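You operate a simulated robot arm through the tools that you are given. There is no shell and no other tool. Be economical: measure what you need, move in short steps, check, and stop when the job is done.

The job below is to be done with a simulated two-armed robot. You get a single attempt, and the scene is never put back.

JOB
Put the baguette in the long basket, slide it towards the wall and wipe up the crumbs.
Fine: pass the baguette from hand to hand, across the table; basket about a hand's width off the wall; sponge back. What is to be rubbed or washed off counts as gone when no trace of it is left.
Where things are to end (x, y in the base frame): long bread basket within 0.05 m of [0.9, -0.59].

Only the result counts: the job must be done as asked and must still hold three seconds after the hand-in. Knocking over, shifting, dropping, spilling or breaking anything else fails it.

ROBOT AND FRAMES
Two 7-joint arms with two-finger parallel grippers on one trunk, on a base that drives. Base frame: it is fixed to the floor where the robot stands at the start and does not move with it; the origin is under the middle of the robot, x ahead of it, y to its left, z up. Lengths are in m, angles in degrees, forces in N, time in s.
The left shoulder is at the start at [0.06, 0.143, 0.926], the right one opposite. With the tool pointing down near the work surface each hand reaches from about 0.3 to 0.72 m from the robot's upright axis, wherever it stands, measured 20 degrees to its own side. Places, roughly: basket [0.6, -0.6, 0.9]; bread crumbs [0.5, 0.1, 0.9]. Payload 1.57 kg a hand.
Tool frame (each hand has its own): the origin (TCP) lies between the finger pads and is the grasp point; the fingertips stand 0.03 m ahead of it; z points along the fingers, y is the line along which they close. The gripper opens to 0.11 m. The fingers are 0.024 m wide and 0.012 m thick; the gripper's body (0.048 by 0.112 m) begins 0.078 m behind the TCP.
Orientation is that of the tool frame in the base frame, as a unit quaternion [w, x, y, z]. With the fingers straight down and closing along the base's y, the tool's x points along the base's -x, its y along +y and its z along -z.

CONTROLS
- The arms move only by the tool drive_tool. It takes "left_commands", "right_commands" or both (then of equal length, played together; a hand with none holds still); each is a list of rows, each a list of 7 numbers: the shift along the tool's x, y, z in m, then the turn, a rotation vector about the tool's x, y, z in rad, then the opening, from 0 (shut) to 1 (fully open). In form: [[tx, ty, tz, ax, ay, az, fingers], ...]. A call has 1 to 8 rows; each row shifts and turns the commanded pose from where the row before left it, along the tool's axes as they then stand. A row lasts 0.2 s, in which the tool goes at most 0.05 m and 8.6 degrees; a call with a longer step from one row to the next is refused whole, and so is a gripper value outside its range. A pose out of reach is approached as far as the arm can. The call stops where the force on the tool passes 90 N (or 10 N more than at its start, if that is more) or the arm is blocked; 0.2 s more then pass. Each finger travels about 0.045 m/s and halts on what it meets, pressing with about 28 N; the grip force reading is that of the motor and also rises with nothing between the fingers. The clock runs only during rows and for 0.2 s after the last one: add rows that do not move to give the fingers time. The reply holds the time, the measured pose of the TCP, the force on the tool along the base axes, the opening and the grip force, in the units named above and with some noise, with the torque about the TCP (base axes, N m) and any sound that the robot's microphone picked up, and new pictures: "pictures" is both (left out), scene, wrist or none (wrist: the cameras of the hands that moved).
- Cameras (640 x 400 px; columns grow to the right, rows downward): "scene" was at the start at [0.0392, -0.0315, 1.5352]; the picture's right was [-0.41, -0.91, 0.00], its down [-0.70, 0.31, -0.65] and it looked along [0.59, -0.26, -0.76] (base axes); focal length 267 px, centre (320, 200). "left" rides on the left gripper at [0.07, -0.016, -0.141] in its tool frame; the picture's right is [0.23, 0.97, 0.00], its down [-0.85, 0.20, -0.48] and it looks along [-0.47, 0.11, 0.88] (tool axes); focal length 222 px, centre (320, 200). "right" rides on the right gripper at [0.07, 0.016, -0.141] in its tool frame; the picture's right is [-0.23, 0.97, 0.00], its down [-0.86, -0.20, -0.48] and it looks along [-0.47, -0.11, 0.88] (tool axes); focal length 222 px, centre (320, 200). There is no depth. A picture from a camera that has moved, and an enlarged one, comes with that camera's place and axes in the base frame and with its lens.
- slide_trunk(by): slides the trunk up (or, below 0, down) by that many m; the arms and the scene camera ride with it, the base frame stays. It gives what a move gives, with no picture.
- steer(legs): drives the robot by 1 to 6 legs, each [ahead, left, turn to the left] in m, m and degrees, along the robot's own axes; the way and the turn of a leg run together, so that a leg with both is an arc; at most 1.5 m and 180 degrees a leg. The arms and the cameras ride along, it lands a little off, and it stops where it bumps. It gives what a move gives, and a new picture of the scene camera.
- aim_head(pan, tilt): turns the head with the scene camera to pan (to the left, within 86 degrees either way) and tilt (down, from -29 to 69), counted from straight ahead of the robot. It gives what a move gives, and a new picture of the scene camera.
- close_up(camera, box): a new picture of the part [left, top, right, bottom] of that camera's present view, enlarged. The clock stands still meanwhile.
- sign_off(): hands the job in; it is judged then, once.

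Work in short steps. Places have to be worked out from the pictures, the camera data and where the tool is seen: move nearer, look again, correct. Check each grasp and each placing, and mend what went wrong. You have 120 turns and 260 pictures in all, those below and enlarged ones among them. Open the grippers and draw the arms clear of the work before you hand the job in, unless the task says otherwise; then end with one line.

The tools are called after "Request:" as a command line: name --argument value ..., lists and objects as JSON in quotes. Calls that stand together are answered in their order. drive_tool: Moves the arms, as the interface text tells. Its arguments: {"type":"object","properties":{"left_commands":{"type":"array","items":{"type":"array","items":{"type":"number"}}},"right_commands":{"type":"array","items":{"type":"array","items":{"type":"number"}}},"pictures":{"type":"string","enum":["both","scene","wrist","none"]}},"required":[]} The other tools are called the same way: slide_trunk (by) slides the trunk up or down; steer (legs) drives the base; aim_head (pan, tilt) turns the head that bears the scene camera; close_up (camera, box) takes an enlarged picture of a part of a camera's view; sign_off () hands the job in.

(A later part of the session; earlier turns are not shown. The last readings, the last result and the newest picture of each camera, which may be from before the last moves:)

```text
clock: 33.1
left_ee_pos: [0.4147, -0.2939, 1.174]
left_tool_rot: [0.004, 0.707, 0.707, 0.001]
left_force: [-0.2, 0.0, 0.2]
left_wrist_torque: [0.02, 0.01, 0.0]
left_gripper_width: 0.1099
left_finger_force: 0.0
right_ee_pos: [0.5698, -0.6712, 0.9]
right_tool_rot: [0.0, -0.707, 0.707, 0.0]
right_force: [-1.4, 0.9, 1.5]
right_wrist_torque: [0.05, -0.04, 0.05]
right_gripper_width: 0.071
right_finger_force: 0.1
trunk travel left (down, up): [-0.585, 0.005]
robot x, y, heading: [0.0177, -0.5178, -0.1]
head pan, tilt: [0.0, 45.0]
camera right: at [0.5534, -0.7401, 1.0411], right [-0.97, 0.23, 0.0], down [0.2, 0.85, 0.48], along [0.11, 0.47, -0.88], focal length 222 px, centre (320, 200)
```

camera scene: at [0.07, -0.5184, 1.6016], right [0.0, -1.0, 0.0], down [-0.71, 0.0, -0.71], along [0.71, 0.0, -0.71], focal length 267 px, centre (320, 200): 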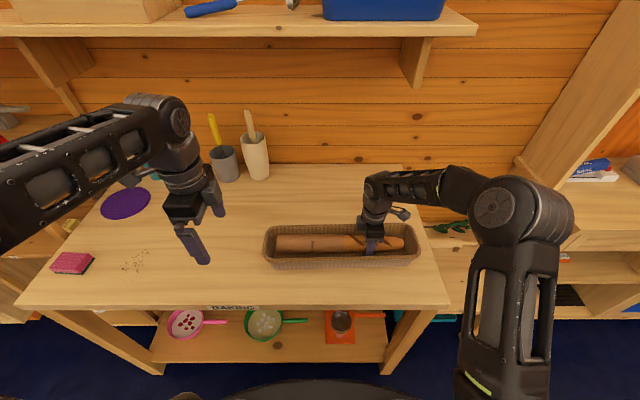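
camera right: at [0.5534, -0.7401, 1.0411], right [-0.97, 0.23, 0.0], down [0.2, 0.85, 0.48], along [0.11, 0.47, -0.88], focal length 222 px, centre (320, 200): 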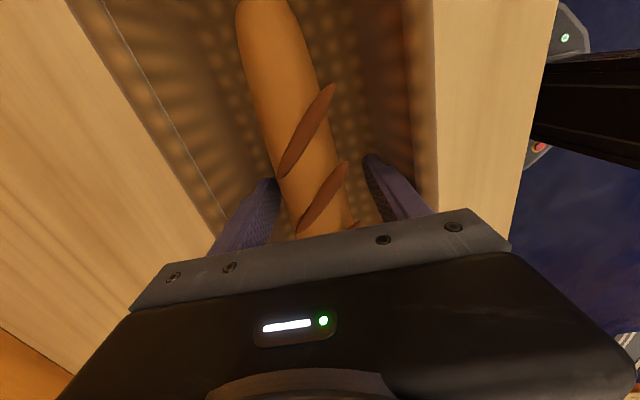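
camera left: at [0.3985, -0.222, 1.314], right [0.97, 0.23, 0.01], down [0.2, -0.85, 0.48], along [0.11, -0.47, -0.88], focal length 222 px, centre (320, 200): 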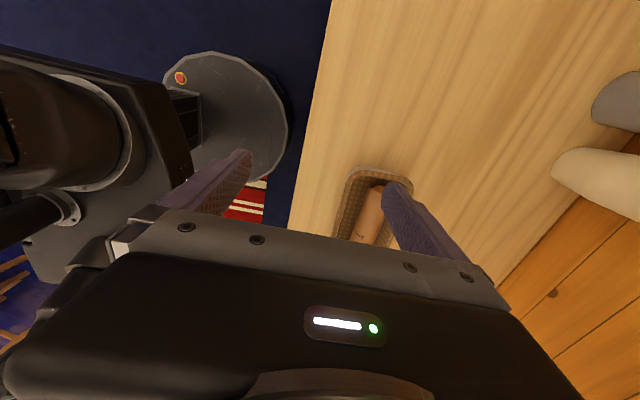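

The bread is released in the basket. I lift the right hand straight out.

Request:
drive_tool --right_commands '[[0, 0, -0.03, 0, 0, 0, 0.66], [0, 0, -0.04, 0, 0, 0, 0.66], [0, 0, -0.04, 0, 0, 0, 0.66], [0, 0.03, -0.02, 0, 0, 0, 0.4], [0, 0.04, 0, 0, 0, 0, 0.2], [0, 0.04, 0, 0, 0, 0, 0], [0, 0.03, 0, 0, 0, 0, 0]]' --left_commands '[[0, 0, 0, 0, 0, 0, 0.8], [0, 0, 0, 0, 0, 0, 0.6], [0, 0, 0, 0, 0, 0, 0.4], [0, 0, 0, 0, 0, 0, 0.2], [0, 0, 0, 0, 0, 0, 0], [0, 0, 0, 0, 0, 0, 0], [0, 0, 0, 0, 0, 0, 0]]' --pictures "none"

Request:
steer --legs '[[0, -0.065, 0]]'

Request:
close_up --camera "scene" --box '[220, 140, 460, 300]'

```text
clock: 34.7
left_ee_pos: [0.4147, -0.2954, 1.1732]
left_tool_rot: [0.004, 0.707, 0.707, 0.002]
left_force: [0.1, -0.4, -0.4]
left_wrist_torque: [0.02, 0.01, -0.03]
left_gripper_width: 0.0
left_finger_force: 13.4
right_ee_pos: [0.4294, -0.6702, 1.0319]
right_tool_rot: [0.001, -0.707, 0.707, 0.001]
right_force: [0.2, -0.4, 0.0]
right_wrist_torque: [0.0, -0.06, 0.02]
right_gripper_width: 0.0
right_finger_force: 6.4
trunk travel left (down, up): [-0.585, 0.005]
robot x, y, heading: [0.0197, -0.5197, 0.1]
head pan, tilt: [0.0, 45.0]
```

```text
clock: 35.7
left_ee_pos: [0.4151, -0.3602, 1.1748]
left_tool_rot: [0.004, 0.707, 0.707, 0.002]
left_force: [0.5, -0.8, -0.1]
left_wrist_torque: [0.04, 0.04, -0.01]
left_gripper_width: 0.0003
left_finger_force: 21.6
right_ee_pos: [0.4294, -0.7359, 1.032]
right_tool_rot: [-0.001, 0.707, -0.707, -0.001]
right_force: [0.8, -0.3, -1.0]
right_wrist_torque: [-0.02, 0.03, 0.03]
right_gripper_width: 0.0002
right_finger_force: 21.4
trunk travel left (down, up): [-0.585, 0.005]
robot x, y, heading: [0.0189, -0.5845, -0.2]
head pan, tilt: [0.0, 45.0]
camera scene: at [0.0696, -0.5855, 1.6016], right [0.0, -1.0, 0.0], down [-0.71, 0.0, -0.71], along [0.71, 0.0, -0.71], focal length 267 px, centre (320, 200)
```

scene: 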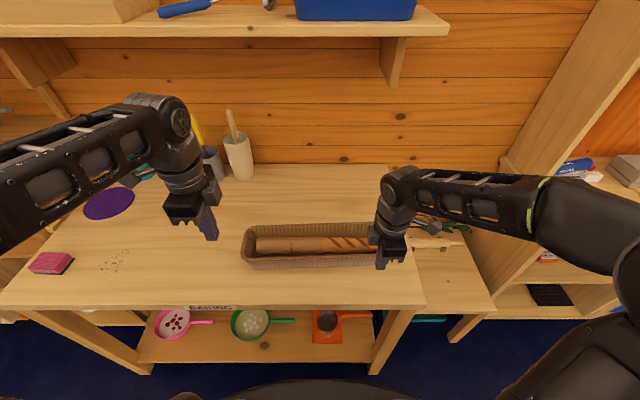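

```text
2.50 times, centred on (340, 220) of scene
camera zoom: at [0.0696, -0.5855, 1.6016], right [0.0, -1.0, 0.0], down [-0.71, 0.0, -0.71], along [0.71, 0.0, -0.71], focal length 668 px, centre (270, 150)
```

zoom: 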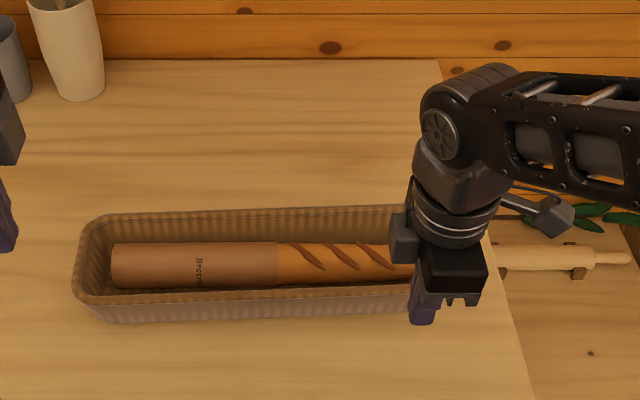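

The basket still sits at centre (0.571, -0.587), and the bread is within it. I now tilt both closed hands 40° forward and bring them level in front of it, to push with two contacts.

Request:
drive_tool --left_commands '[[-0.022, 0, 0, -0.1396, 0, 0, 0], [-0.022, 0, 0, -0.1396, 0, 0, 0], [-0.022, 0, 0, -0.1396, 0, 0, 0], [-0.022, 0, 0, -0.1396, 0, 0, 0], [-0.022, 0, 0, -0.1396, 0, 0, 0], [0, 0, 0, 0, 0, 0, 0]]' --right_commands '[[-0.007, 0, 0, 0.1396, 0, 0, 0], [-0.007, 0, 0, 0.1396, 0, 0, 0], [-0.007, 0, 0, 0.1396, 0, 0, 0], [-0.007, 0, 0, 0.1396, 0, 0, 0], [-0.007, 0, 0, 0.1396, 0, 0, 0], [0, 0, 0, 0, 0, 0, 0]]' --pictures "scene"

```text
clock: 37.1
left_ee_pos: [0.4159, -0.4678, 1.1739]
left_tool_rot: [0.246, 0.664, 0.663, 0.243]
left_force: [0.4, 0.7, 0.7]
left_wrist_torque: [-0.02, 0.01, 0.02]
left_gripper_width: 0.0003
left_finger_force: 21.4
right_ee_pos: [0.4531, -0.6889, 1.0427]
right_tool_rot: [-0.242, 0.665, -0.664, 0.241]
right_force: [0.8, 0.0, 0.1]
right_wrist_torque: [0.0, -0.01, -0.02]
right_gripper_width: 0.0
right_finger_force: 21.0
right hand out of reach, approached as far as the arm can: row 5
trunk travel left (down, up): [-0.585, 0.005]
robot x, y, heading: [0.0221, -0.5807, -0.1]
head pan, tilt: [0.0, 45.0]
camera scene: at [0.0693, -0.5832, 1.6017], right [0.0, -1.0, 0.0], down [-0.71, 0.0, -0.71], along [0.71, 0.0, -0.71], focal length 267 px, centre (320, 200)
```

scene: 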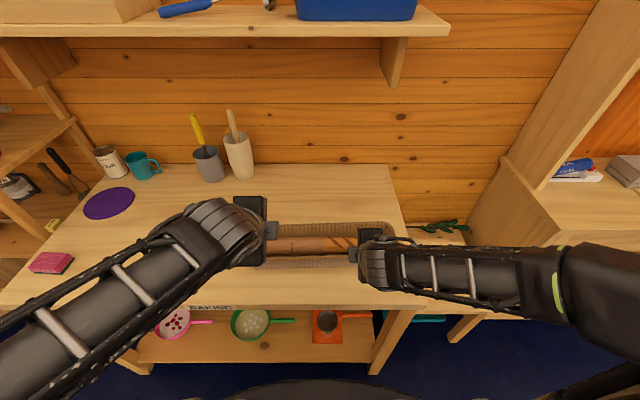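

The right arm is too folded for a tilt that close in. I back the base off by 0.15 m so that the arms can work extended.

Request:
steer --legs '[[-0.15, 0, 0]]'

```text
clock: 38.4
left_ee_pos: [0.2638, -0.4674, 1.1737]
left_tool_rot: [0.246, 0.663, 0.664, 0.244]
left_force: [-0.5, 0.1, 0.7]
left_wrist_torque: [0.03, 0.0, 0.02]
left_gripper_width: 0.0
left_finger_force: 21.5
right_ee_pos: [0.3027, -0.6891, 1.0434]
right_tool_rot: [0.241, -0.664, 0.666, -0.241]
right_force: [-1.1, 0.1, 0.2]
right_wrist_torque: [-0.03, -0.03, 0.01]
right_gripper_width: 0.0
right_finger_force: 21.0
trunk travel left (down, up): [-0.585, 0.005]
robot x, y, heading: [-0.1341, -0.5818, -0.3]
head pan, tilt: [0.0, 45.0]
camera scene: at [-0.0828, -0.5831, 1.6017], right [0.0, -1.0, 0.0], down [-0.71, 0.0, -0.71], along [0.71, 0.0, -0.71], focal length 267 px, centre (320, 200)
```

scene: 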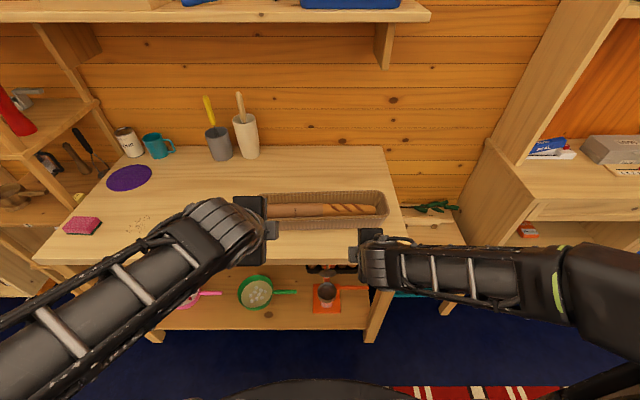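

Now I bring both tilted hands to x≈0.44, z≈1.0, ahead of the basket's front wall.

Request:
drive_tool --left_commands '[[0, 0.0038, 0.0411, 0, 0, 0, 0], [0, 0.0038, 0.0411, 0, 0, 0, 0], [0, 0.0038, 0.0411, 0, 0, 0, 0], [0, 0.0038, 0.0411, 0, 0, 0, 0], [0, 0.0038, 0.0411, 0, 0, 0, 0], [0, 0.0038, 0.0411, 0, 0, 0, 0], [0, 0, 0, 0, 0, 0, 0]]' --right_commands '[[0.0018, -0.0129, 0.0202, 0, 0, 0, 0], [0.0018, -0.0129, 0.0202, 0, 0, 0, 0], [0.0018, -0.0129, 0.0202, 0, 0, 0, 0], [0.0018, -0.0129, 0.0202, 0, 0, 0, 0], [0.0018, -0.0129, 0.0202, 0, 0, 0, 0], [0.0018, -0.0129, 0.0202, 0, 0, 0, 0], [0, 0, 0, 0, 0, 0, 0]]' --pictures "both"

```text
clock: 40.0
left_ee_pos: [0.4423, -0.4693, 1.002]
left_tool_rot: [0.245, 0.663, 0.664, 0.243]
left_force: [-0.9, -0.7, 0.3]
left_wrist_torque: [0.03, 0.0, 0.01]
left_gripper_width: 0.0
left_finger_force: 21.5
right_ee_pos: [0.4417, -0.7012, 1.0009]
right_tool_rot: [0.24, -0.664, 0.665, -0.242]
right_force: [-0.7, -0.6, 0.2]
right_wrist_torque: [-0.05, -0.01, 0.02]
right_gripper_width: 0.0001
right_finger_force: 21.3
trunk travel left (down, up): [-0.585, 0.005]
robot x, y, heading: [-0.1298, -0.5831, 0.1]
head pan, tilt: [0.0, 45.0]
camera scene: at [-0.082, -0.5831, 1.6017], right [0.0, -1.0, 0.0], down [-0.71, 0.0, -0.71], along [0.71, 0.0, -0.71], focal length 267 px, centre (320, 200)
camera right: at [0.3375, -0.7701, 1.0965], right [-0.75, 0.23, -0.62], down [-0.15, 0.86, 0.49], along [0.65, 0.46, -0.6], focal length 222 px, centre (320, 200)
camera left: at [0.3371, -0.3979, 1.0982], right [0.74, 0.23, 0.63], down [-0.16, -0.85, 0.5], along [0.65, -0.47, -0.6], focal length 222 px, centre (320, 200)
```

scene: 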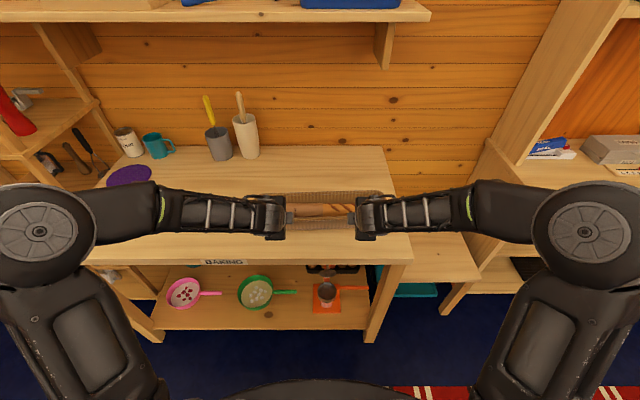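
right: 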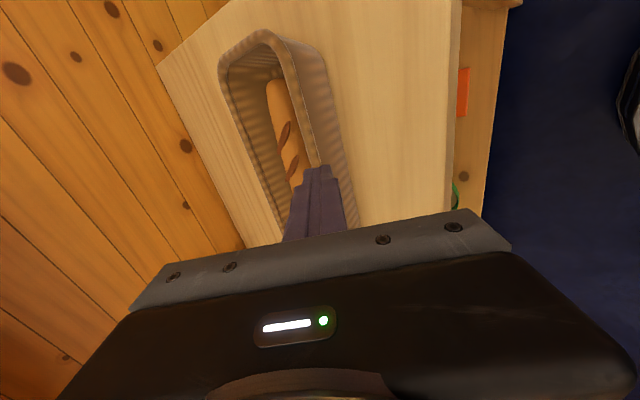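
left: 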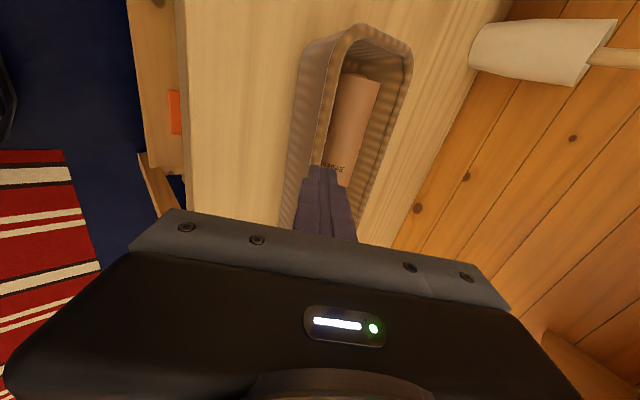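

Both hands stand symmetrically before the basket. I lower them 0.088 m, straight down in front of the wall.

Request:
drive_tool --left_commands '[[0, -0.0189, 0.0225, 0, 0, 0, 0], [0, -0.0189, 0.0225, 0, 0, 0, 0], [0, -0.0189, 0.0225, 0, 0, 0, 0], [0, 0, 0, 0, 0, 0, 0]]' --right_commands '[[0, 0.0189, 0.0225, 0, 0, 0, 0], [0, 0.0189, 0.0225, 0, 0, 0, 0], [0, 0.0189, 0.0225, 0, 0, 0, 0], [0, 0, 0, 0, 0, 0, 0]]' --pictures "wrist"

```text
clock: 41.0
left_ee_pos: [0.4438, -0.4663, 0.9141]
left_tool_rot: [0.245, 0.663, 0.665, 0.243]
left_force: [0.6, 0.1, -0.3]
left_wrist_torque: [0.02, -0.02, 0.0]
left_gripper_width: 0.0
left_finger_force: 20.9
right_ee_pos: [0.44, -0.701, 0.9109]
right_tool_rot: [0.24, -0.665, 0.665, -0.241]
right_force: [-0.1, 0.3, 0.0]
right_wrist_torque: [0.0, 0.02, 0.03]
right_gripper_width: 0.0003
right_finger_force: 21.0
trunk travel left (down, up): [-0.585, 0.005]
robot x, y, heading: [-0.1277, -0.5867, 0.1]
head pan, tilt: [0.0, 45.0]
camera right: at [0.3365, -0.7704, 1.0078], right [-0.75, 0.23, -0.62], down [-0.15, 0.86, 0.5], along [0.65, 0.47, -0.6], focal length 222 px, centre (320, 200)
camera left: at [0.3381, -0.3965, 1.0105], right [0.74, 0.23, 0.63], down [-0.16, -0.85, 0.5], along [0.65, -0.47, -0.6], focal length 222 px, centre (320, 200)
```

right: 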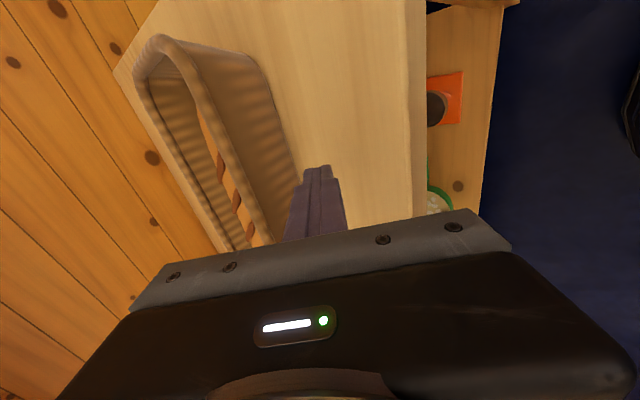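
left: 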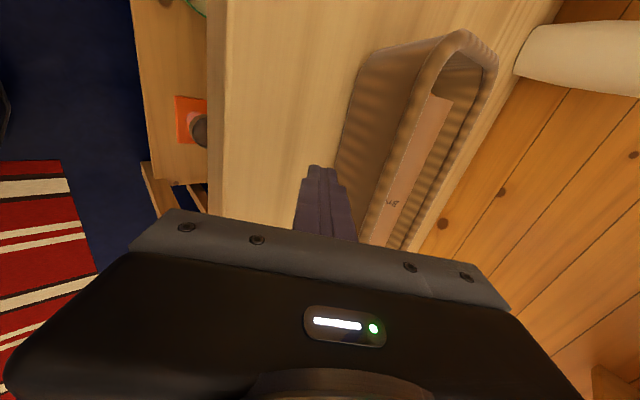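

Both tips are before the wall. I push by driving the base ahead first, in two parts, to bring it close to the table.

Request:
steer --legs '[[0.08, 0, 0]]'

Request:
close_up --camera "left" --box '[0, 0, 640, 400]'

Request:
close_up --camera "right" --box '[0, 0, 640, 400]'

```text
clock: 42.1
left_ee_pos: [0.5213, -0.468, 0.9132]
left_tool_rot: [0.245, 0.663, 0.665, 0.242]
left_force: [0.1, 0.2, 0.1]
left_wrist_torque: [-0.02, 0.0, -0.01]
left_gripper_width: 0.0
left_finger_force: 21.0
right_ee_pos: [0.5208, -0.7009, 0.9092]
right_tool_rot: [0.24, -0.664, 0.666, -0.24]
right_force: [0.5, 0.9, 0.2]
right_wrist_torque: [0.02, 0.01, 0.01]
right_gripper_width: 0.0
right_finger_force: 21.6
trunk travel left (down, up): [-0.585, 0.005]
robot x, y, heading: [-0.0527, -0.585, -0.1]
head pan, tilt: [0.0, 45.0]
camera scene: at [0.0003, -0.5832, 1.6015], right [0.0, -1.0, 0.0], down [-0.71, 0.0, -0.71], along [0.71, 0.0, -0.71], focal length 267 px, centre (320, 200)
```

scene: 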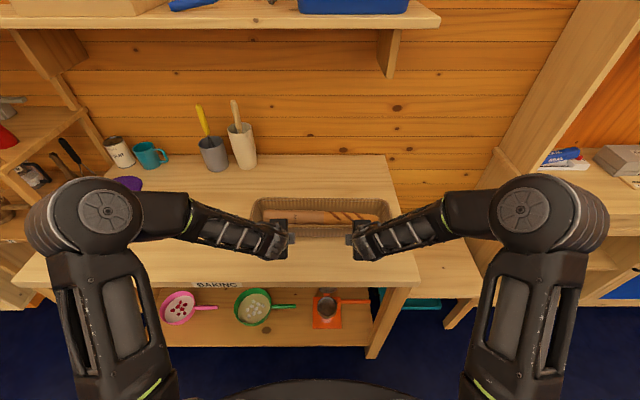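

```text
1.00 times, centred on (320, 200) of left
camera zoom: at [0.4188, -0.3968, 1.0099], right [0.74, 0.23, 0.63], down [-0.16, -0.85, 0.5], along [0.65, -0.47, -0.6], focal length 222 px, centre (320, 200)
```

zoom: 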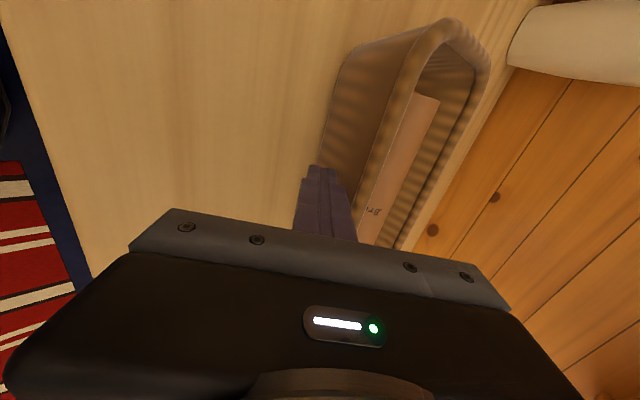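

```text
1.00 times, centred on (320, 200) of right
camera zoom: at [0.4172, -0.7707, 1.0071], right [-0.75, 0.23, -0.62], down [-0.15, 0.86, 0.49], along [0.65, 0.46, -0.61], focal length 222 px, centre (320, 200)
```

zoom: 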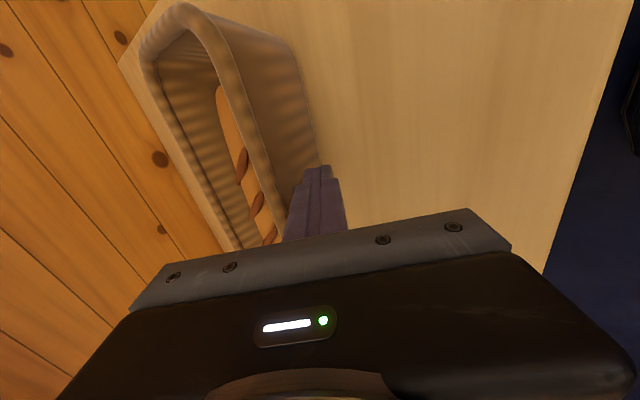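

Both tips are in contact and the basket moves straight. I drive on another 0.08 m.

Request:
steer --legs '[[0.083, 0, 0]]'

```text
clock: 43.1
left_ee_pos: [0.6057, -0.4681, 0.9128]
left_tool_rot: [0.244, 0.664, 0.664, 0.243]
left_force: [-0.4, 0.5, -0.3]
left_wrist_torque: [-0.01, 0.02, 0.0]
left_gripper_width: 0.0001
left_finger_force: 20.8
right_ee_pos: [0.6037, -0.7013, 0.9105]
right_tool_rot: [0.24, -0.665, 0.666, -0.24]
right_force: [0.7, -0.3, 0.3]
right_wrist_torque: [-0.02, 0.01, 0.01]
right_gripper_width: 0.0
right_finger_force: 21.7
trunk travel left (down, up): [-0.585, 0.005]
robot x, y, heading: [0.0308, -0.5839, 0.1]
head pan, tilt: [0.0, 45.0]
camera scene: at [0.0829, -0.5833, 1.6016], right [0.0, -1.0, 0.0], down [-0.71, 0.0, -0.71], along [0.71, 0.0, -0.71], focal length 267 px, centre (320, 200)
```

scene: 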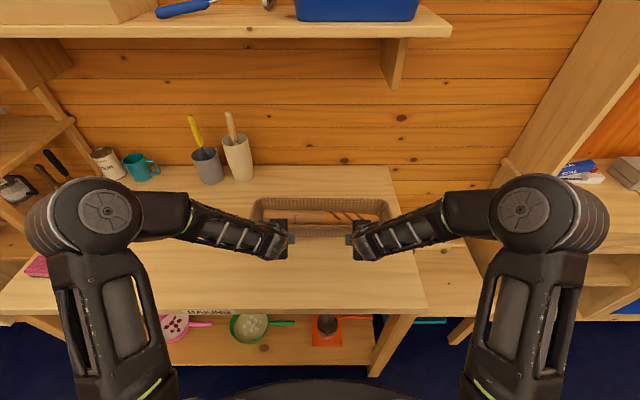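

Now I push on with the arms, 0.125 m ahead in small rows.

Request:
drive_tool --left_commands '[[0, 0.0123, 0.0103, 0, 0, 0, 0], [0, 0.0123, 0.0103, 0, 0, 0, 0], [0, 0.0123, 0.0103, 0, 0, 0, 0], [0, 0.0123, 0.0103, 0, 0, 0, 0], [0, 0.0123, 0.0103, 0, 0, 0, 0], [0, 0.0123, 0.0103, 0, 0, 0, 0], [0, 0.0123, 0.0103, 0, 0, 0, 0], [0, 0.0123, 0.0103, 0, 0, 0, 0]]' --right_commands '[[0, -0.0125, 0.0105, 0, 0, 0, 0], [0, -0.0125, 0.0105, 0, 0, 0, 0], [0, -0.0125, 0.0105, 0, 0, 0, 0], [0, -0.0125, 0.0105, 0, 0, 0, 0], [0, -0.0125, 0.0105, 0, 0, 0, 0], [0, -0.0125, 0.0105, 0, 0, 0, 0], [0, -0.0125, 0.0105, 0, 0, 0, 0], [0, -0.0125, 0.0105, 0, 0, 0, 0]]' --pictures "both"

```text
clock: 45.0
left_ee_pos: [0.734, -0.4686, 0.9154]
left_tool_rot: [0.245, 0.663, 0.664, 0.244]
left_force: [0.0, -0.2, 0.2]
left_wrist_torque: [-0.04, -0.03, 0.0]
left_gripper_width: 0.0
left_finger_force: 21.0
right_ee_pos: [0.7326, -0.7014, 0.9109]
right_tool_rot: [0.241, -0.664, 0.666, -0.24]
right_force: [0.1, -0.6, 0.3]
right_wrist_torque: [-0.02, -0.01, 0.0]
right_gripper_width: 0.0001
right_finger_force: 21.2
trunk travel left (down, up): [-0.585, 0.005]
robot x, y, heading: [0.0301, -0.5853, -0.2]
head pan, tilt: [0.0, 45.0]
camera scene: at [0.0814, -0.5833, 1.6016], right [0.0, -1.0, 0.0], down [-0.71, 0.0, -0.71], along [0.71, 0.0, -0.71], focal length 267 px, centre (320, 200)
camera right: at [0.6298, -0.7712, 1.0071], right [-0.75, 0.23, -0.62], down [-0.15, 0.86, 0.49], along [0.65, 0.46, -0.61], focal length 222 px, centre (320, 200)
camera left: at [0.6295, -0.3972, 1.0116], right [0.74, 0.23, 0.63], down [-0.16, -0.85, 0.5], along [0.65, -0.47, -0.6], focal length 222 px, centre (320, 200)
```

scene: 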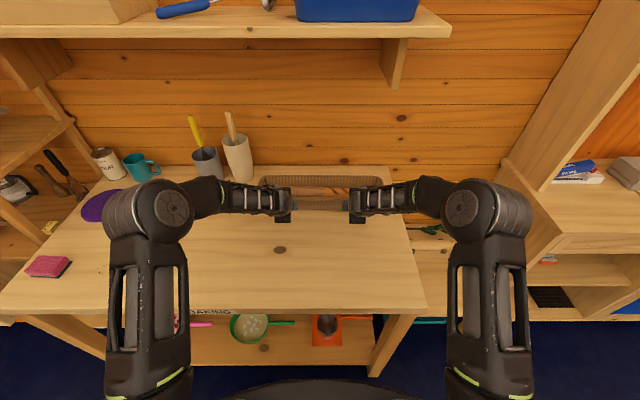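
right: 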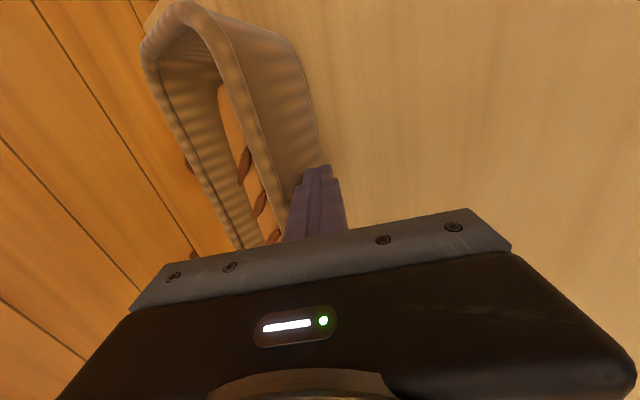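
left: 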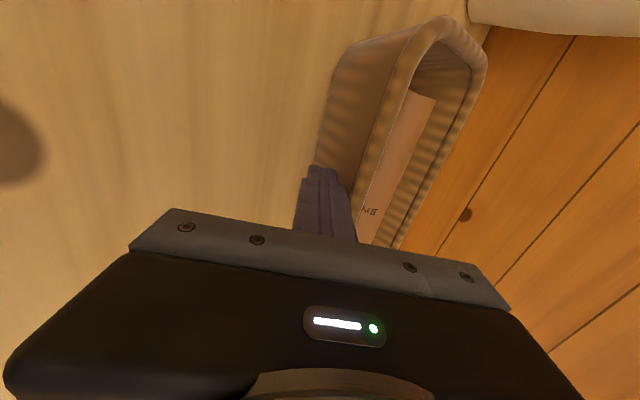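

The basket's centre is now about x 0.823. Before the last 0.075 m I check the gap to the beige pot.

Request:
close_up --camera "scene" --box '[180, 100, 420, 250]'

```text
2.67 times, centred on (300, 175) of scene
camera zoom: at [0.0814, -0.5833, 1.6016], right [0.0, -1.0, 0.0], down [-0.71, 0.0, -0.71], along [0.71, 0.0, -0.71], focal length 712 px, centre (373, 267)
```

zoom: 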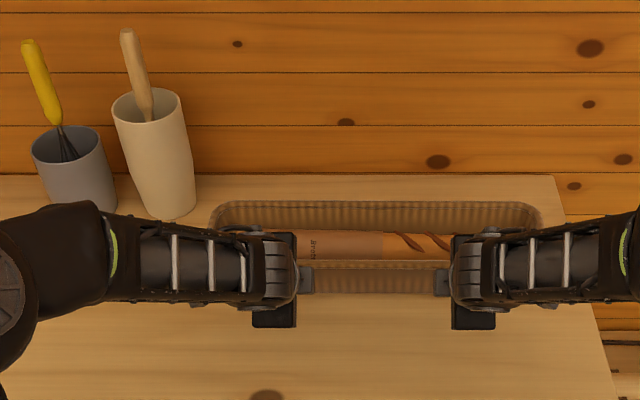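

The gap to the pot is about 0.05 m and the basket is straight. I push the last 0.075 m.

Request:
drive_tool --left_commands '[[0, 0.0115, 0.0098, 0, 0, 0, 0], [0, 0.0115, 0.0098, 0, 0, 0, 0], [0, 0.0115, 0.0098, 0, 0, 0, 0], [0, 0.0115, 0.0098, 0, 0, 0, 0], [0, 0.0115, 0.0098, 0, 0, 0, 0], [0, 0, 0, 0, 0, 0, 0]]' --right_commands '[[0, -0.0115, 0.0096, 0, 0, 0, 0], [0, -0.0115, 0.0096, 0, 0, 0, 0], [0, -0.0115, 0.0096, 0, 0, 0, 0], [0, -0.0115, 0.0096, 0, 0, 0, 0], [0, -0.0118, 0.0099, 0, 0, 0, 0], [0, 0, 0, 0, 0, 0, 0]]' --pictures "scene"

Request:
close_up --camera "scene" --box '[180, 100, 420, 250]'

```text
clock: 46.4
left_ee_pos: [0.8086, -0.4678, 0.9143]
left_tool_rot: [0.245, 0.664, 0.664, 0.243]
left_force: [-0.1, 0.2, -0.7]
left_wrist_torque: [-0.02, -0.02, 0.0]
left_gripper_width: 0.0
left_finger_force: 20.8
right_ee_pos: [0.8091, -0.7021, 0.9095]
right_tool_rot: [0.241, -0.664, 0.666, -0.24]
right_force: [0.5, 0.0, -0.1]
right_wrist_torque: [-0.02, 0.01, -0.02]
right_gripper_width: 0.0001
right_finger_force: 20.9
trunk travel left (down, up): [-0.585, 0.005]
robot x, y, heading: [0.0318, -0.5822, -0.1]
head pan, tilt: [0.0, 45.0]
camera scene: at [0.0809, -0.5834, 1.6017], right [0.0, -1.0, 0.0], down [-0.71, 0.0, -0.71], along [0.71, 0.0, -0.71], focal length 267 px, centre (320, 200)
```

scene: 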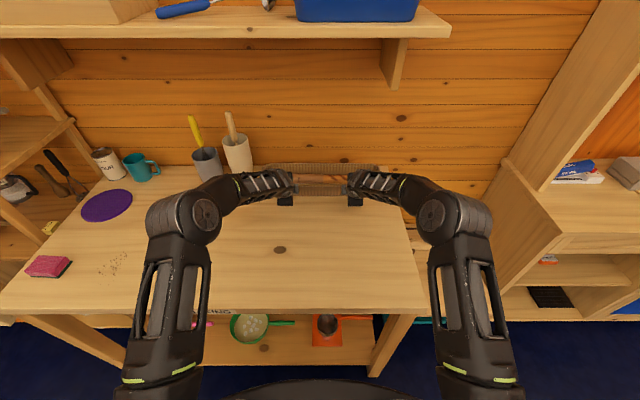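

```text
2.67 times, centred on (300, 175) of scene
camera zoom: at [0.0809, -0.5834, 1.6017], right [0.0, -1.0, 0.0], down [-0.71, 0.0, -0.71], along [0.71, 0.0, -0.71], focal length 712 px, centre (373, 267)
```

zoom: 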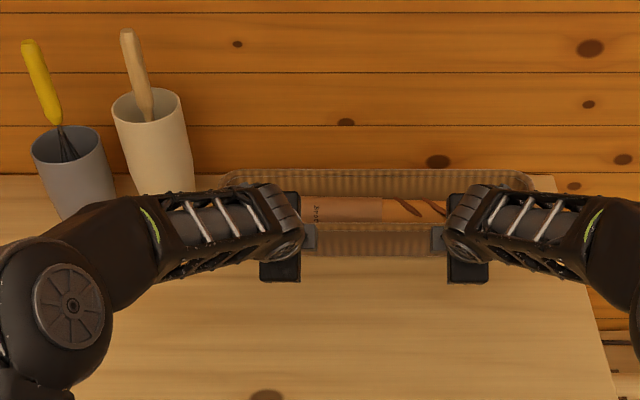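

The basket stands at about (0.90, -0.587). I draw both arms straight back, then up.

Request:
drive_tool --left_commands '[[0, -0.0306, -0.0257, 0, 0, 0, 0], [0, -0.0306, -0.0257, 0, 0, 0, 0], [0, -0.0306, -0.0257, 0, 0, 0, 0], [0, -0.0306, -0.0257, 0, 0, 0, 0], [0, 0, -0.04, 0, 0, 0, 0], [0, 0.02, -0.035, 0.1396, 0, 0, 0], [0, 0, 0, 0.1396, 0, 0, 0], [0, 0, 0, 0.1396, 0, 0, 0]]' --right_commands '[[0, 0.0306, -0.0257, 0, 0, 0, 0], [0, 0.0306, -0.0257, 0, 0, 0, 0], [0, 0.0306, -0.0257, 0, 0, 0, 0], [0, 0.0306, -0.0257, 0, 0, 0, 0], [0, 0, -0.04, 0, 0, 0, 0], [0, -0.02, -0.035, -0.1396, 0, 0, 0], [0, 0, 0, -0.1396, 0, 0, 0], [0, 0, 0, -0.1396, 0, 0, 0]]' --pictures "scene"

Request:
close_up --camera "scene" --box '[180, 100, 420, 250]'

```text
clock: 48.1
left_ee_pos: [0.6159, -0.4673, 0.985]
left_tool_rot: [0.101, 0.7, 0.7, 0.098]
left_force: [-0.6, -0.1, 0.3]
left_wrist_torque: [0.02, 0.01, 0.01]
left_gripper_width: 0.0
left_finger_force: 20.9
right_ee_pos: [0.6148, -0.7004, 0.9806]
right_tool_rot: [0.096, -0.7, 0.701, -0.096]
right_force: [0.5, -0.5, -0.5]
right_wrist_torque: [0.0, 0.01, -0.03]
right_gripper_width: 0.0
right_finger_force: 21.3
trunk travel left (down, up): [-0.585, 0.005]
robot x, y, heading: [0.0304, -0.584, -0.1]
head pan, tilt: [0.0, 45.0]
camera scene: at [0.082, -0.5834, 1.6016], right [0.0, -1.0, 0.0], down [-0.71, 0.0, -0.71], along [0.71, 0.0, -0.71], focal length 267 px, centre (320, 200)
```

scene: 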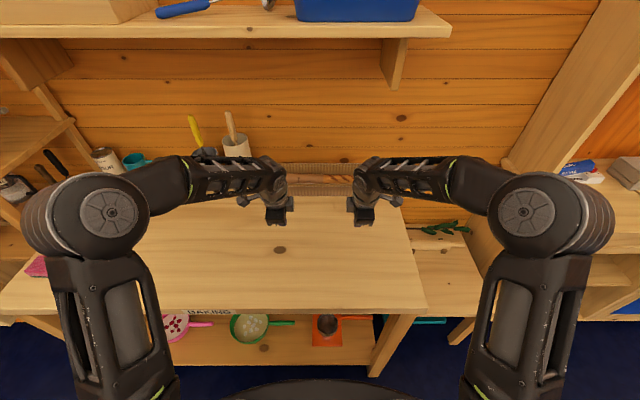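

```text
2.67 times, centred on (300, 175) of scene
camera zoom: at [0.082, -0.5834, 1.6016], right [0.0, -1.0, 0.0], down [-0.71, 0.0, -0.71], along [0.71, 0.0, -0.71], focal length 712 px, centre (373, 267)
```

zoom: 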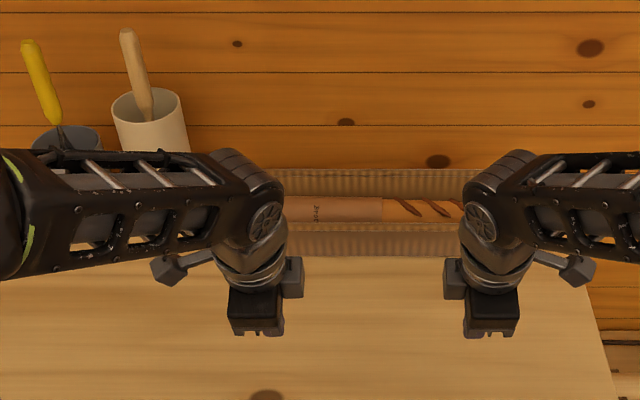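

The basket stays put with the bread in it. I straighten both hands and pull them back and up for the drive.

Request:
drive_tool --left_commands '[[0, 0, -0.03, 0.1396, 0, 0, 0], [0, 0, -0.03, 0.1396, 0, 0, 0], [0, -0.04, -0.01, 0, 0, 0, 0.5], [0, -0.04, -0.01, 0, 0, 0, 1], [0, -0.04, -0.01, 0, 0, 0, 1], [0, -0.04, 0, 0, 0, 0, 1], [0, 0, 0, 0, 0, 0, 1]]' --right_commands '[[0, 0, -0.03, -0.1396, 0, 0, 0], [0, 0, -0.03, -0.1396, 0, 0, 0], [0, 0.04, -0.01, 0, 0, 0, 0], [0, 0.04, -0.01, 0, 0, 0, 0], [0, 0.04, -0.01, 0, 0, 0, 0], [0, 0.04, 0, 0, 0, 0, 0], [0, 0, 0, 0, 0, 0, 0]]' --pictures "none"

Request:
close_up --camera "scene" --box '[180, 100, 420, 250]'

Request:
steer --legs '[[-0.02, 0, 0], [0, 0.3, 0], [0, 0.3, 0]]'

```text
clock: 49.8
left_ee_pos: [0.4428, -0.4664, 1.0717]
left_tool_rot: [0.003, 0.707, 0.707, 0.0]
left_force: [0.6, -0.1, 0.3]
left_wrist_torque: [0.01, 0.01, 0.02]
left_gripper_width: 0.1022
left_finger_force: 0.2
right_ee_pos: [0.4446, -0.7033, 1.0697]
right_tool_rot: [-0.002, -0.707, 0.708, 0.002]
right_force: [0.5, 0.4, 0.4]
right_wrist_torque: [0.01, 0.05, 0.02]
right_gripper_width: 0.0
right_finger_force: 21.3
trunk travel left (down, up): [-0.585, 0.005]
robot x, y, heading: [0.0278, -0.5823, -0.3]
head pan, tilt: [0.0, 45.0]
```

```text
2.67 times, centred on (300, 175) of scene
camera zoom: at [0.0823, -0.5834, 1.6016], right [0.0, -1.0, 0.0], down [-0.71, 0.0, -0.71], along [0.71, 0.0, -0.71], focal length 712 px, centre (373, 267)
```

zoom: 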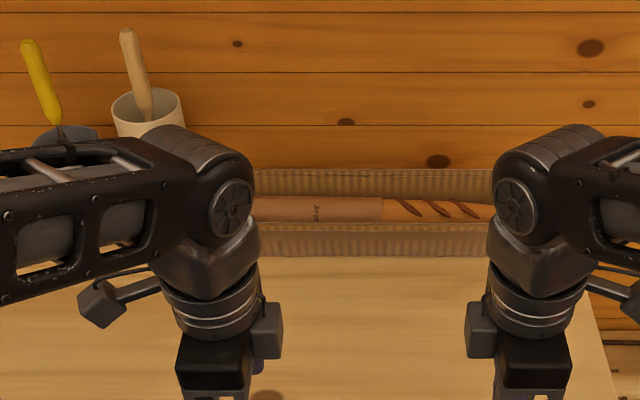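

```text
clock: 53.8
left_ee_pos: [0.4247, 0.1346, 1.0724]
left_tool_rot: [0.003, 0.709, 0.706, 0.001]
left_force: [-0.5, -0.4, 0.0]
left_wrist_torque: [-0.03, -0.03, 0.01]
left_gripper_width: 0.1099
left_finger_force: 0.1
right_ee_pos: [0.4252, -0.102, 1.0702]
right_tool_rot: [-0.002, -0.705, 0.709, 0.0]
right_force: [0.1, 1.2, 0.5]
right_wrist_torque: [-0.03, -0.01, 0.0]
right_gripper_width: 0.0
right_finger_force: 21.3
trunk travel left (down, up): [-0.585, 0.005]
robot x, y, heading: [0.0152, 0.0172, -0.2]
head pan, tilt: [0.0, 45.0]
camera scene: at [0.0631, 0.0197, 1.6016], right [0.0, -1.0, 0.0], down [-0.71, 0.0, -0.71], along [0.71, 0.0, -0.71], focal length 267 px, centre (320, 200)
```

scene: 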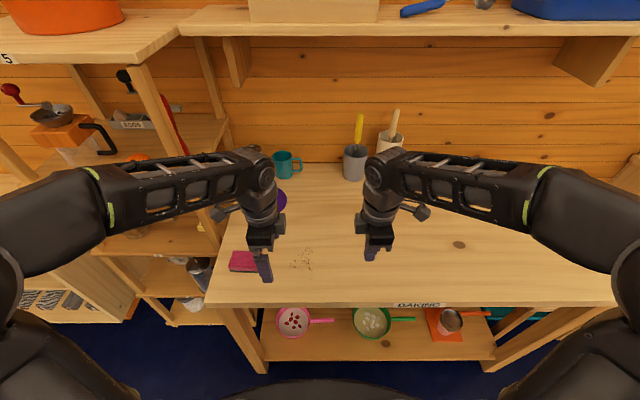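

Back at the left. I move the left hand above the sponge to look at it with the wrist camera.

Request:
drive_tool --left_commands '[[0.03, 0.02, 0, 0, 0, 0, 1], [0.03, 0.025, 0, 0, 0, 0, 1], [0.03, 0.025, 0, 0, 0, 0, 1], [0.02, 0.02, 0, 0, 0, 0, 1], [0, 0, 0, 0, 0, 0, 1]]' --right_commands '[[0.02, 0.01, 0, 0, 0, 0, 0.3], [0.03, 0.01, 0, 0, 0, 0, 0.6], [0.03, 0.01, 0, 0, 0, 0, 1], [0.03, 0, 0, 0, 0, 0, 1], [0.03, 0, 0, 0, 0, 0, 1]]' --pictures "both"

Request:
close_up --camera "scene" --box '[200, 200, 360, 300]'

```text
clock: 55.0
left_ee_pos: [0.5148, 0.244, 1.0728]
left_tool_rot: [0.004, 0.709, 0.705, 0.0]
left_force: [0.5, 0.9, -0.7]
left_wrist_torque: [0.02, 0.01, -0.05]
left_gripper_width: 0.1099
left_finger_force: 0.0
right_ee_pos: [0.393, -0.2432, 1.0708]
right_tool_rot: [-0.001, -0.705, 0.709, 0.001]
right_force: [0.6, 0.1, 0.4]
right_wrist_torque: [-0.01, -0.02, 0.0]
right_gripper_width: 0.1
right_finger_force: 0.0
trunk travel left (down, up): [-0.585, 0.005]
robot x, y, heading: [0.0112, 0.0199, -0.4]
head pan, tilt: [0.0, 45.0]
camera scene: at [0.0624, 0.0178, 1.6017], right [0.0, -1.0, 0.0], down [-0.71, 0.0, -0.71], along [0.71, 0.0, -0.71], focal length 267 px, centre (320, 200)
camera right: at [0.3771, -0.3123, 1.2106], right [-0.97, 0.23, 0.0], down [0.21, 0.85, 0.48], along [0.11, 0.47, -0.88], focal length 222 px, centre (320, 200)
camera left: at [0.4978, 0.3151, 1.2126], right [0.97, 0.22, 0.01], down [0.19, -0.85, 0.48], along [0.11, -0.47, -0.88], focal length 222 px, centre (320, 200)
```

scene: 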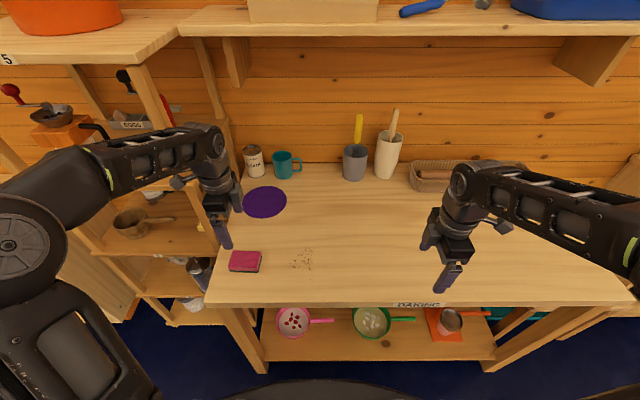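
right: 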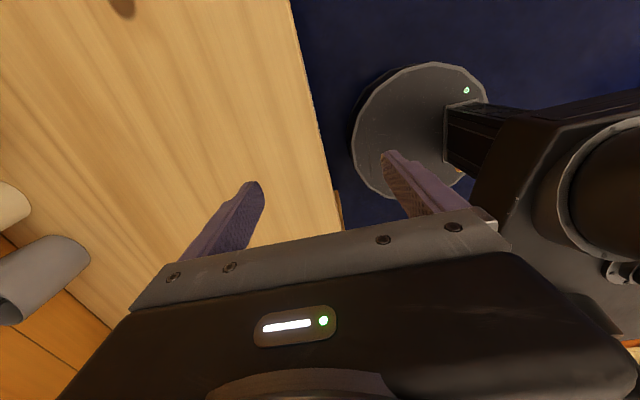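
left: 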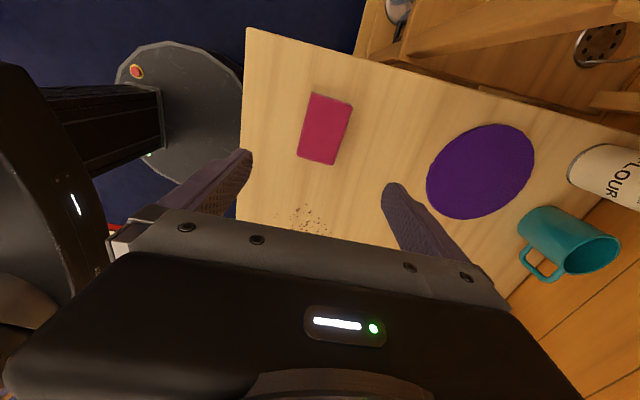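

```text
4.00 times, centred on (280, 250) of scene
camera zoom: at [0.0624, 0.0178, 1.6017], right [0.0, -1.0, 0.0], down [-0.71, 0.0, -0.71], along [0.71, 0.0, -0.71], focal length 1068 px, centre (480, 0)
```

zoom: 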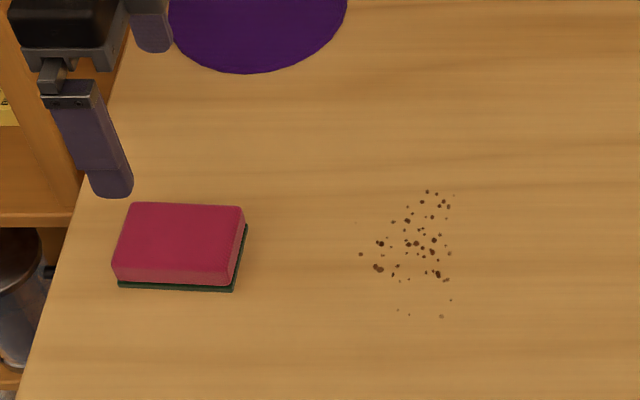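

The sponge is centred about (0.517, 0.251), 0.06 × 0.09 m; the crumbs cover x 0.463–0.58, y 0.037–0.113. I go down onto the sponge and grip it across x, tips just above the table.

Request:
drive_tool --left_commands '[[0.007, 0.002, 0.045, 0, 0, 0, 1], [0, 0, 0.045, 0, 0, 0, 1], [0, 0, 0.045, 0, 0, 0, 1], [0, 0, 0.025, 0, 0, 0, 1], [0, 0, 0.013, 0, 0, 0, 1], [0, 0, 0, 0, 0, 0, 1]]' --pictures "wrist"

```text
clock: 56.4
left_ee_pos: [0.5182, 0.2494, 0.8995]
left_tool_rot: [0.005, 0.708, 0.706, 0.001]
left_force: [-0.9, 1.4, -0.2]
left_wrist_torque: [-0.02, -0.03, 0.01]
left_gripper_width: 0.1099
left_finger_force: 0.0
right_ee_pos: [0.3942, -0.2415, 1.0695]
right_tool_rot: [-0.001, -0.705, 0.71, 0.001]
right_force: [0.7, 0.9, 0.3]
right_wrist_torque: [0.01, 0.03, -0.01]
right_gripper_width: 0.1101
right_finger_force: 0.0
trunk travel left (down, up): [-0.585, 0.005]
robot x, y, heading: [0.0123, 0.0178, -0.3]
head pan, tilt: [0.0, 45.0]
camera left: at [0.5011, 0.3211, 1.0394], right [0.97, 0.22, 0.01], down [0.19, -0.85, 0.48], along [0.11, -0.47, -0.88], focal length 222 px, centre (320, 200)
```

left: 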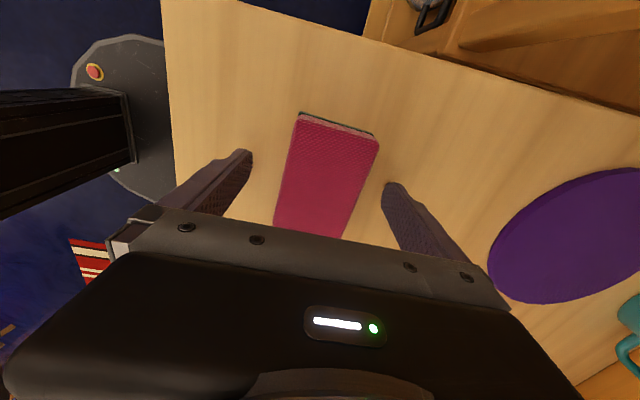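

The sponge is squarely between the fingers. I lower 3 mm and close.

Request:
drive_tool --left_commands '[[0, 0, 0.003, 0, 0, 0, 1], [0, 0, 0, 0, 0, 0, 0.3], [0, 0, 0, 0, 0, 0, 0], [0, 0, 0, 0, 0, 0, 0], [0, 0, 0, 0, 0, 0, 0], [0, 0, 0, 0, 0, 0, 0], [0, 0, 0, 0, 0, 0, 0]]' --pictures "wrist"

```text
clock: 58.0
left_ee_pos: [0.5193, 0.2492, 0.8962]
left_tool_rot: [0.003, 0.709, 0.706, 0.001]
left_force: [0.3, -0.4, 0.9]
left_wrist_torque: [0.04, 0.03, -0.04]
left_gripper_width: 0.0592
left_finger_force: 27.8
right_ee_pos: [0.3932, -0.2412, 1.0703]
right_tool_rot: [-0.001, -0.705, 0.709, 0.001]
right_force: [0.2, -1.3, -0.2]
right_wrist_torque: [-0.03, 0.0, 0.02]
right_gripper_width: 0.1101
right_finger_force: 0.1
trunk travel left (down, up): [-0.585, 0.005]
robot x, y, heading: [0.0157, 0.0187, -0.4]
head pan, tilt: [0.0, 45.0]
camera left: at [0.5011, 0.3211, 1.0369], right [0.97, 0.22, 0.01], down [0.19, -0.85, 0.48], along [0.11, -0.47, -0.88], focal length 222 px, centre (320, 200)
```

left: 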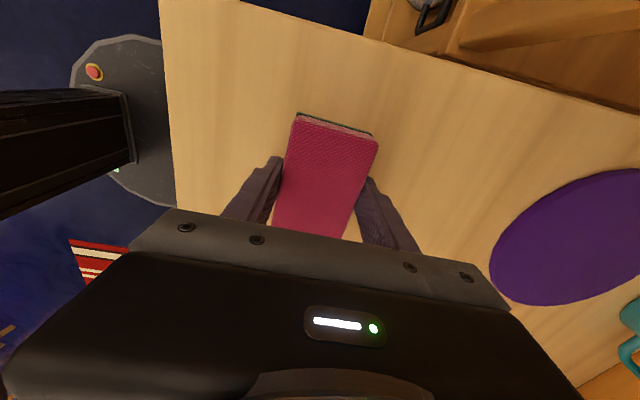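

The sponge is held (0.059 m). I press 2 mm, slide it over to the crumbs and start wiping along x.

Request:
drive_tool --left_commands '[[0, 0, 0.002, 0, 0, 0, 0], [-0.04, 0, 0, 0, 0, 0, 0], [-0.04, 0, 0, 0, 0, 0, 0], [-0.04, 0, 0, 0, 0, 0, 0], [-0.035, 0, 0, 0, 0, 0, 0], [0, 0.03, 0, 0, 0, 0, 0], [0, 0.03, 0, 0, 0, 0, 0], [0, 0.02, 0, 0, 0, 0, 0]]' --pictures "both"

```text
clock: 59.8
left_ee_pos: [0.5996, 0.0958, 0.8942]
left_tool_rot: [0.003, 0.708, 0.706, 0.001]
left_force: [0.1, 0.3, -0.2]
left_wrist_torque: [0.0, 0.06, 0.01]
left_gripper_width: 0.0584
left_finger_force: 27.9
right_ee_pos: [0.3948, -0.2419, 1.0702]
right_tool_rot: [0.0, -0.705, 0.709, 0.001]
right_force: [-0.6, 0.5, -0.3]
right_wrist_torque: [0.03, 0.05, 0.03]
right_gripper_width: 0.1101
right_finger_force: 0.1
trunk travel left (down, up): [-0.585, 0.005]
robot x, y, heading: [0.0129, 0.0183, -0.3]
head pan, tilt: [0.0, 45.0]
camera scene: at [0.0636, 0.0185, 1.6016], right [0.0, -1.0, 0.0], down [-0.71, 0.0, -0.71], along [0.71, 0.0, -0.71], focal length 267 px, centre (320, 200)
camera left: at [0.5817, 0.1658, 1.0351], right [0.97, 0.22, 0.0], down [0.19, -0.85, 0.48], along [0.11, -0.47, -0.88], focal length 222 px, centre (320, 200)
```

scene: 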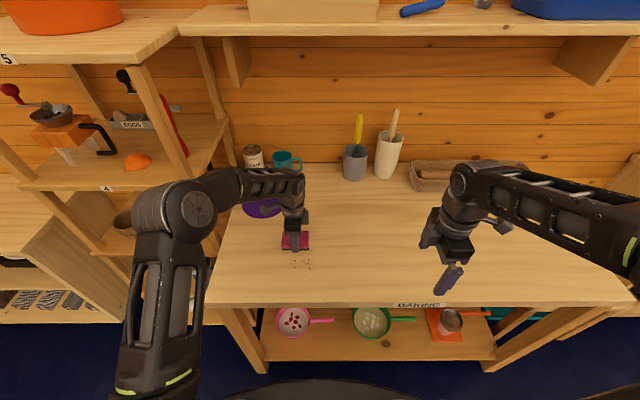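
left: 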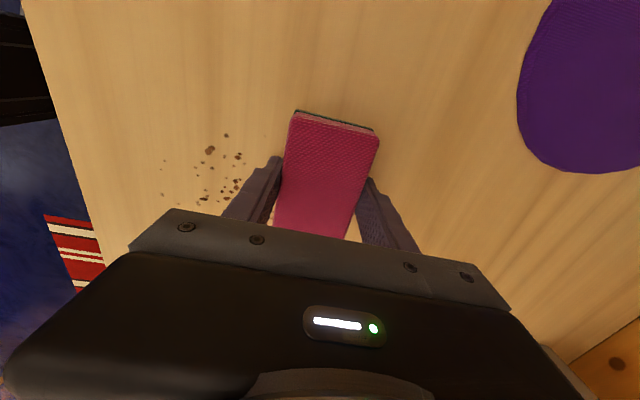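

The crumbs look little changed and the reading shows hardly any pressure. I look closely before pressing harder.

Request:
close_up --camera "scene" --box '[240, 200, 360, 290]'

Request:
drive_tool --left_commands '[[0, 0, 0.003, 0, 0, 0, 0], [0, 0, 0.003, 0, 0, 0, 0]]' --pictures "none"

```text
4.44 times, centred on (300, 245) of scene
camera zoom: at [0.0636, 0.0185, 1.6016], right [0.0, -1.0, 0.0], down [-0.71, 0.0, -0.71], along [0.71, 0.0, -0.71], focal length 1187 px, centre (409, 0)
```

zoom: 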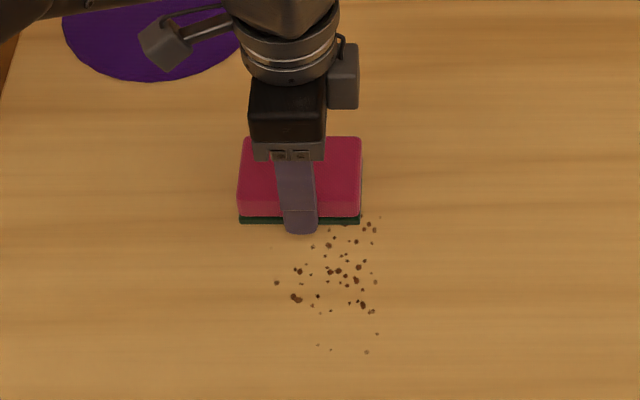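

```text
clock: 60.4
left_ee_pos: [0.5985, 0.0938, 0.8927]
left_tool_rot: [0.005, 0.708, 0.706, 0.003]
left_force: [-2.1, 3.0, 26.7]
left_wrist_torque: [-0.01, 0.71, -0.06]
left_gripper_width: 0.0585
left_finger_force: 27.2
right_ee_pos: [0.392, -0.2422, 1.0723]
right_tool_rot: [-0.001, -0.705, 0.709, 0.001]
right_force: [0.2, -0.2, -1.0]
right_wrist_torque: [0.01, -0.01, 0.01]
right_gripper_width: 0.1101
right_finger_force: 0.0
trunk travel left (down, up): [-0.585, 0.005]
robot x, y, heading: [0.0151, 0.0174, -0.3]
head pan, tilt: [0.0, 45.0]
```

The fingertips themselves touch the table, so the sponge isn't pressed. I let go, re-grip it about 1 cm higher, and then press down with the sponge.

Request:
drive_tool --left_commands '[[0, 0, -0.005, 0, 0, 0, 0], [0, 0, 0, 0, 0, 0, 0.7], [0, 0, -0.005, 0, 0, 0, 0.75], [0, 0, -0.006, 0, 0, 0, 0.75], [0, 0, 0, 0, 0, 0, 0.3], [0, 0, 0, 0, 0, 0, 0], [0, 0, 0, 0, 0, 0, 0], [0, 0, 0, 0, 0, 0, 0]]' --pictures "none"

Request:
drive_tool --left_commands '[[0, 0, 0, 0, 0, 0, 0], [0, 0, 0.003, 0, 0, 0, 0], [0, 0, 0.002, 0, 0, 0, 0]]' --pictures "wrist"

```text
clock: 62.2
left_ee_pos: [0.5966, 0.0943, 0.9055]
left_tool_rot: [0.003, 0.709, 0.706, 0.002]
left_force: [0.8, -0.3, 0.0]
left_wrist_torque: [-0.01, -0.02, 0.0]
left_gripper_width: 0.0587
left_finger_force: 28.3
right_ee_pos: [0.3947, -0.2427, 1.0715]
right_tool_rot: [-0.001, -0.706, 0.708, 0.002]
right_force: [0.1, -1.2, 0.9]
right_wrist_torque: [-0.02, 0.01, 0.0]
right_gripper_width: 0.1104
right_finger_force: 0.1
trunk travel left (down, up): [-0.585, 0.005]
robot x, y, heading: [0.0148, 0.0168, -0.2]
head pan, tilt: [0.0, 45.0]
```

```text
clock: 63.0
left_ee_pos: [0.5979, 0.0947, 0.9046]
left_tool_rot: [0.007, 0.708, 0.706, 0.002]
left_force: [-1.9, 2.2, 31.3]
left_wrist_torque: [0.18, 0.43, 0.0]
left_gripper_width: 0.0587
left_finger_force: 28.3
right_ee_pos: [0.3918, -0.2429, 1.0714]
right_tool_rot: [-0.001, -0.705, 0.709, 0.001]
right_force: [-0.8, 0.1, 0.4]
right_wrist_torque: [-0.03, 0.01, 0.01]
right_gripper_width: 0.1098
right_finger_force: 0.0
trunk travel left (down, up): [-0.585, 0.005]
robot x, y, heading: [0.0121, 0.019, -0.5]
head pan, tilt: [0.0, 45.0]
camera left: at [0.5794, 0.1659, 1.0447], right [0.97, 0.22, 0.01], down [0.19, -0.85, 0.49], along [0.12, -0.47, -0.87], focal length 222 px, centre (320, 200)
```

left: 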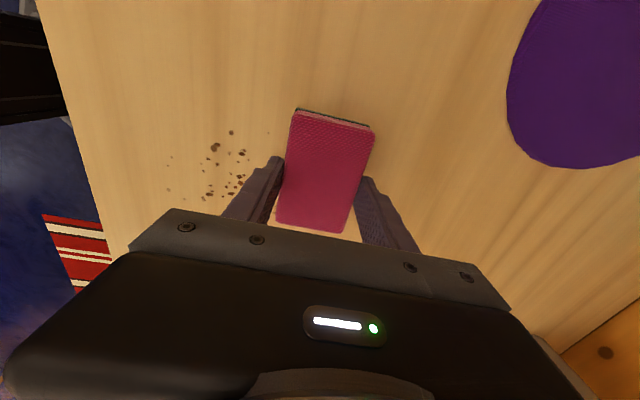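

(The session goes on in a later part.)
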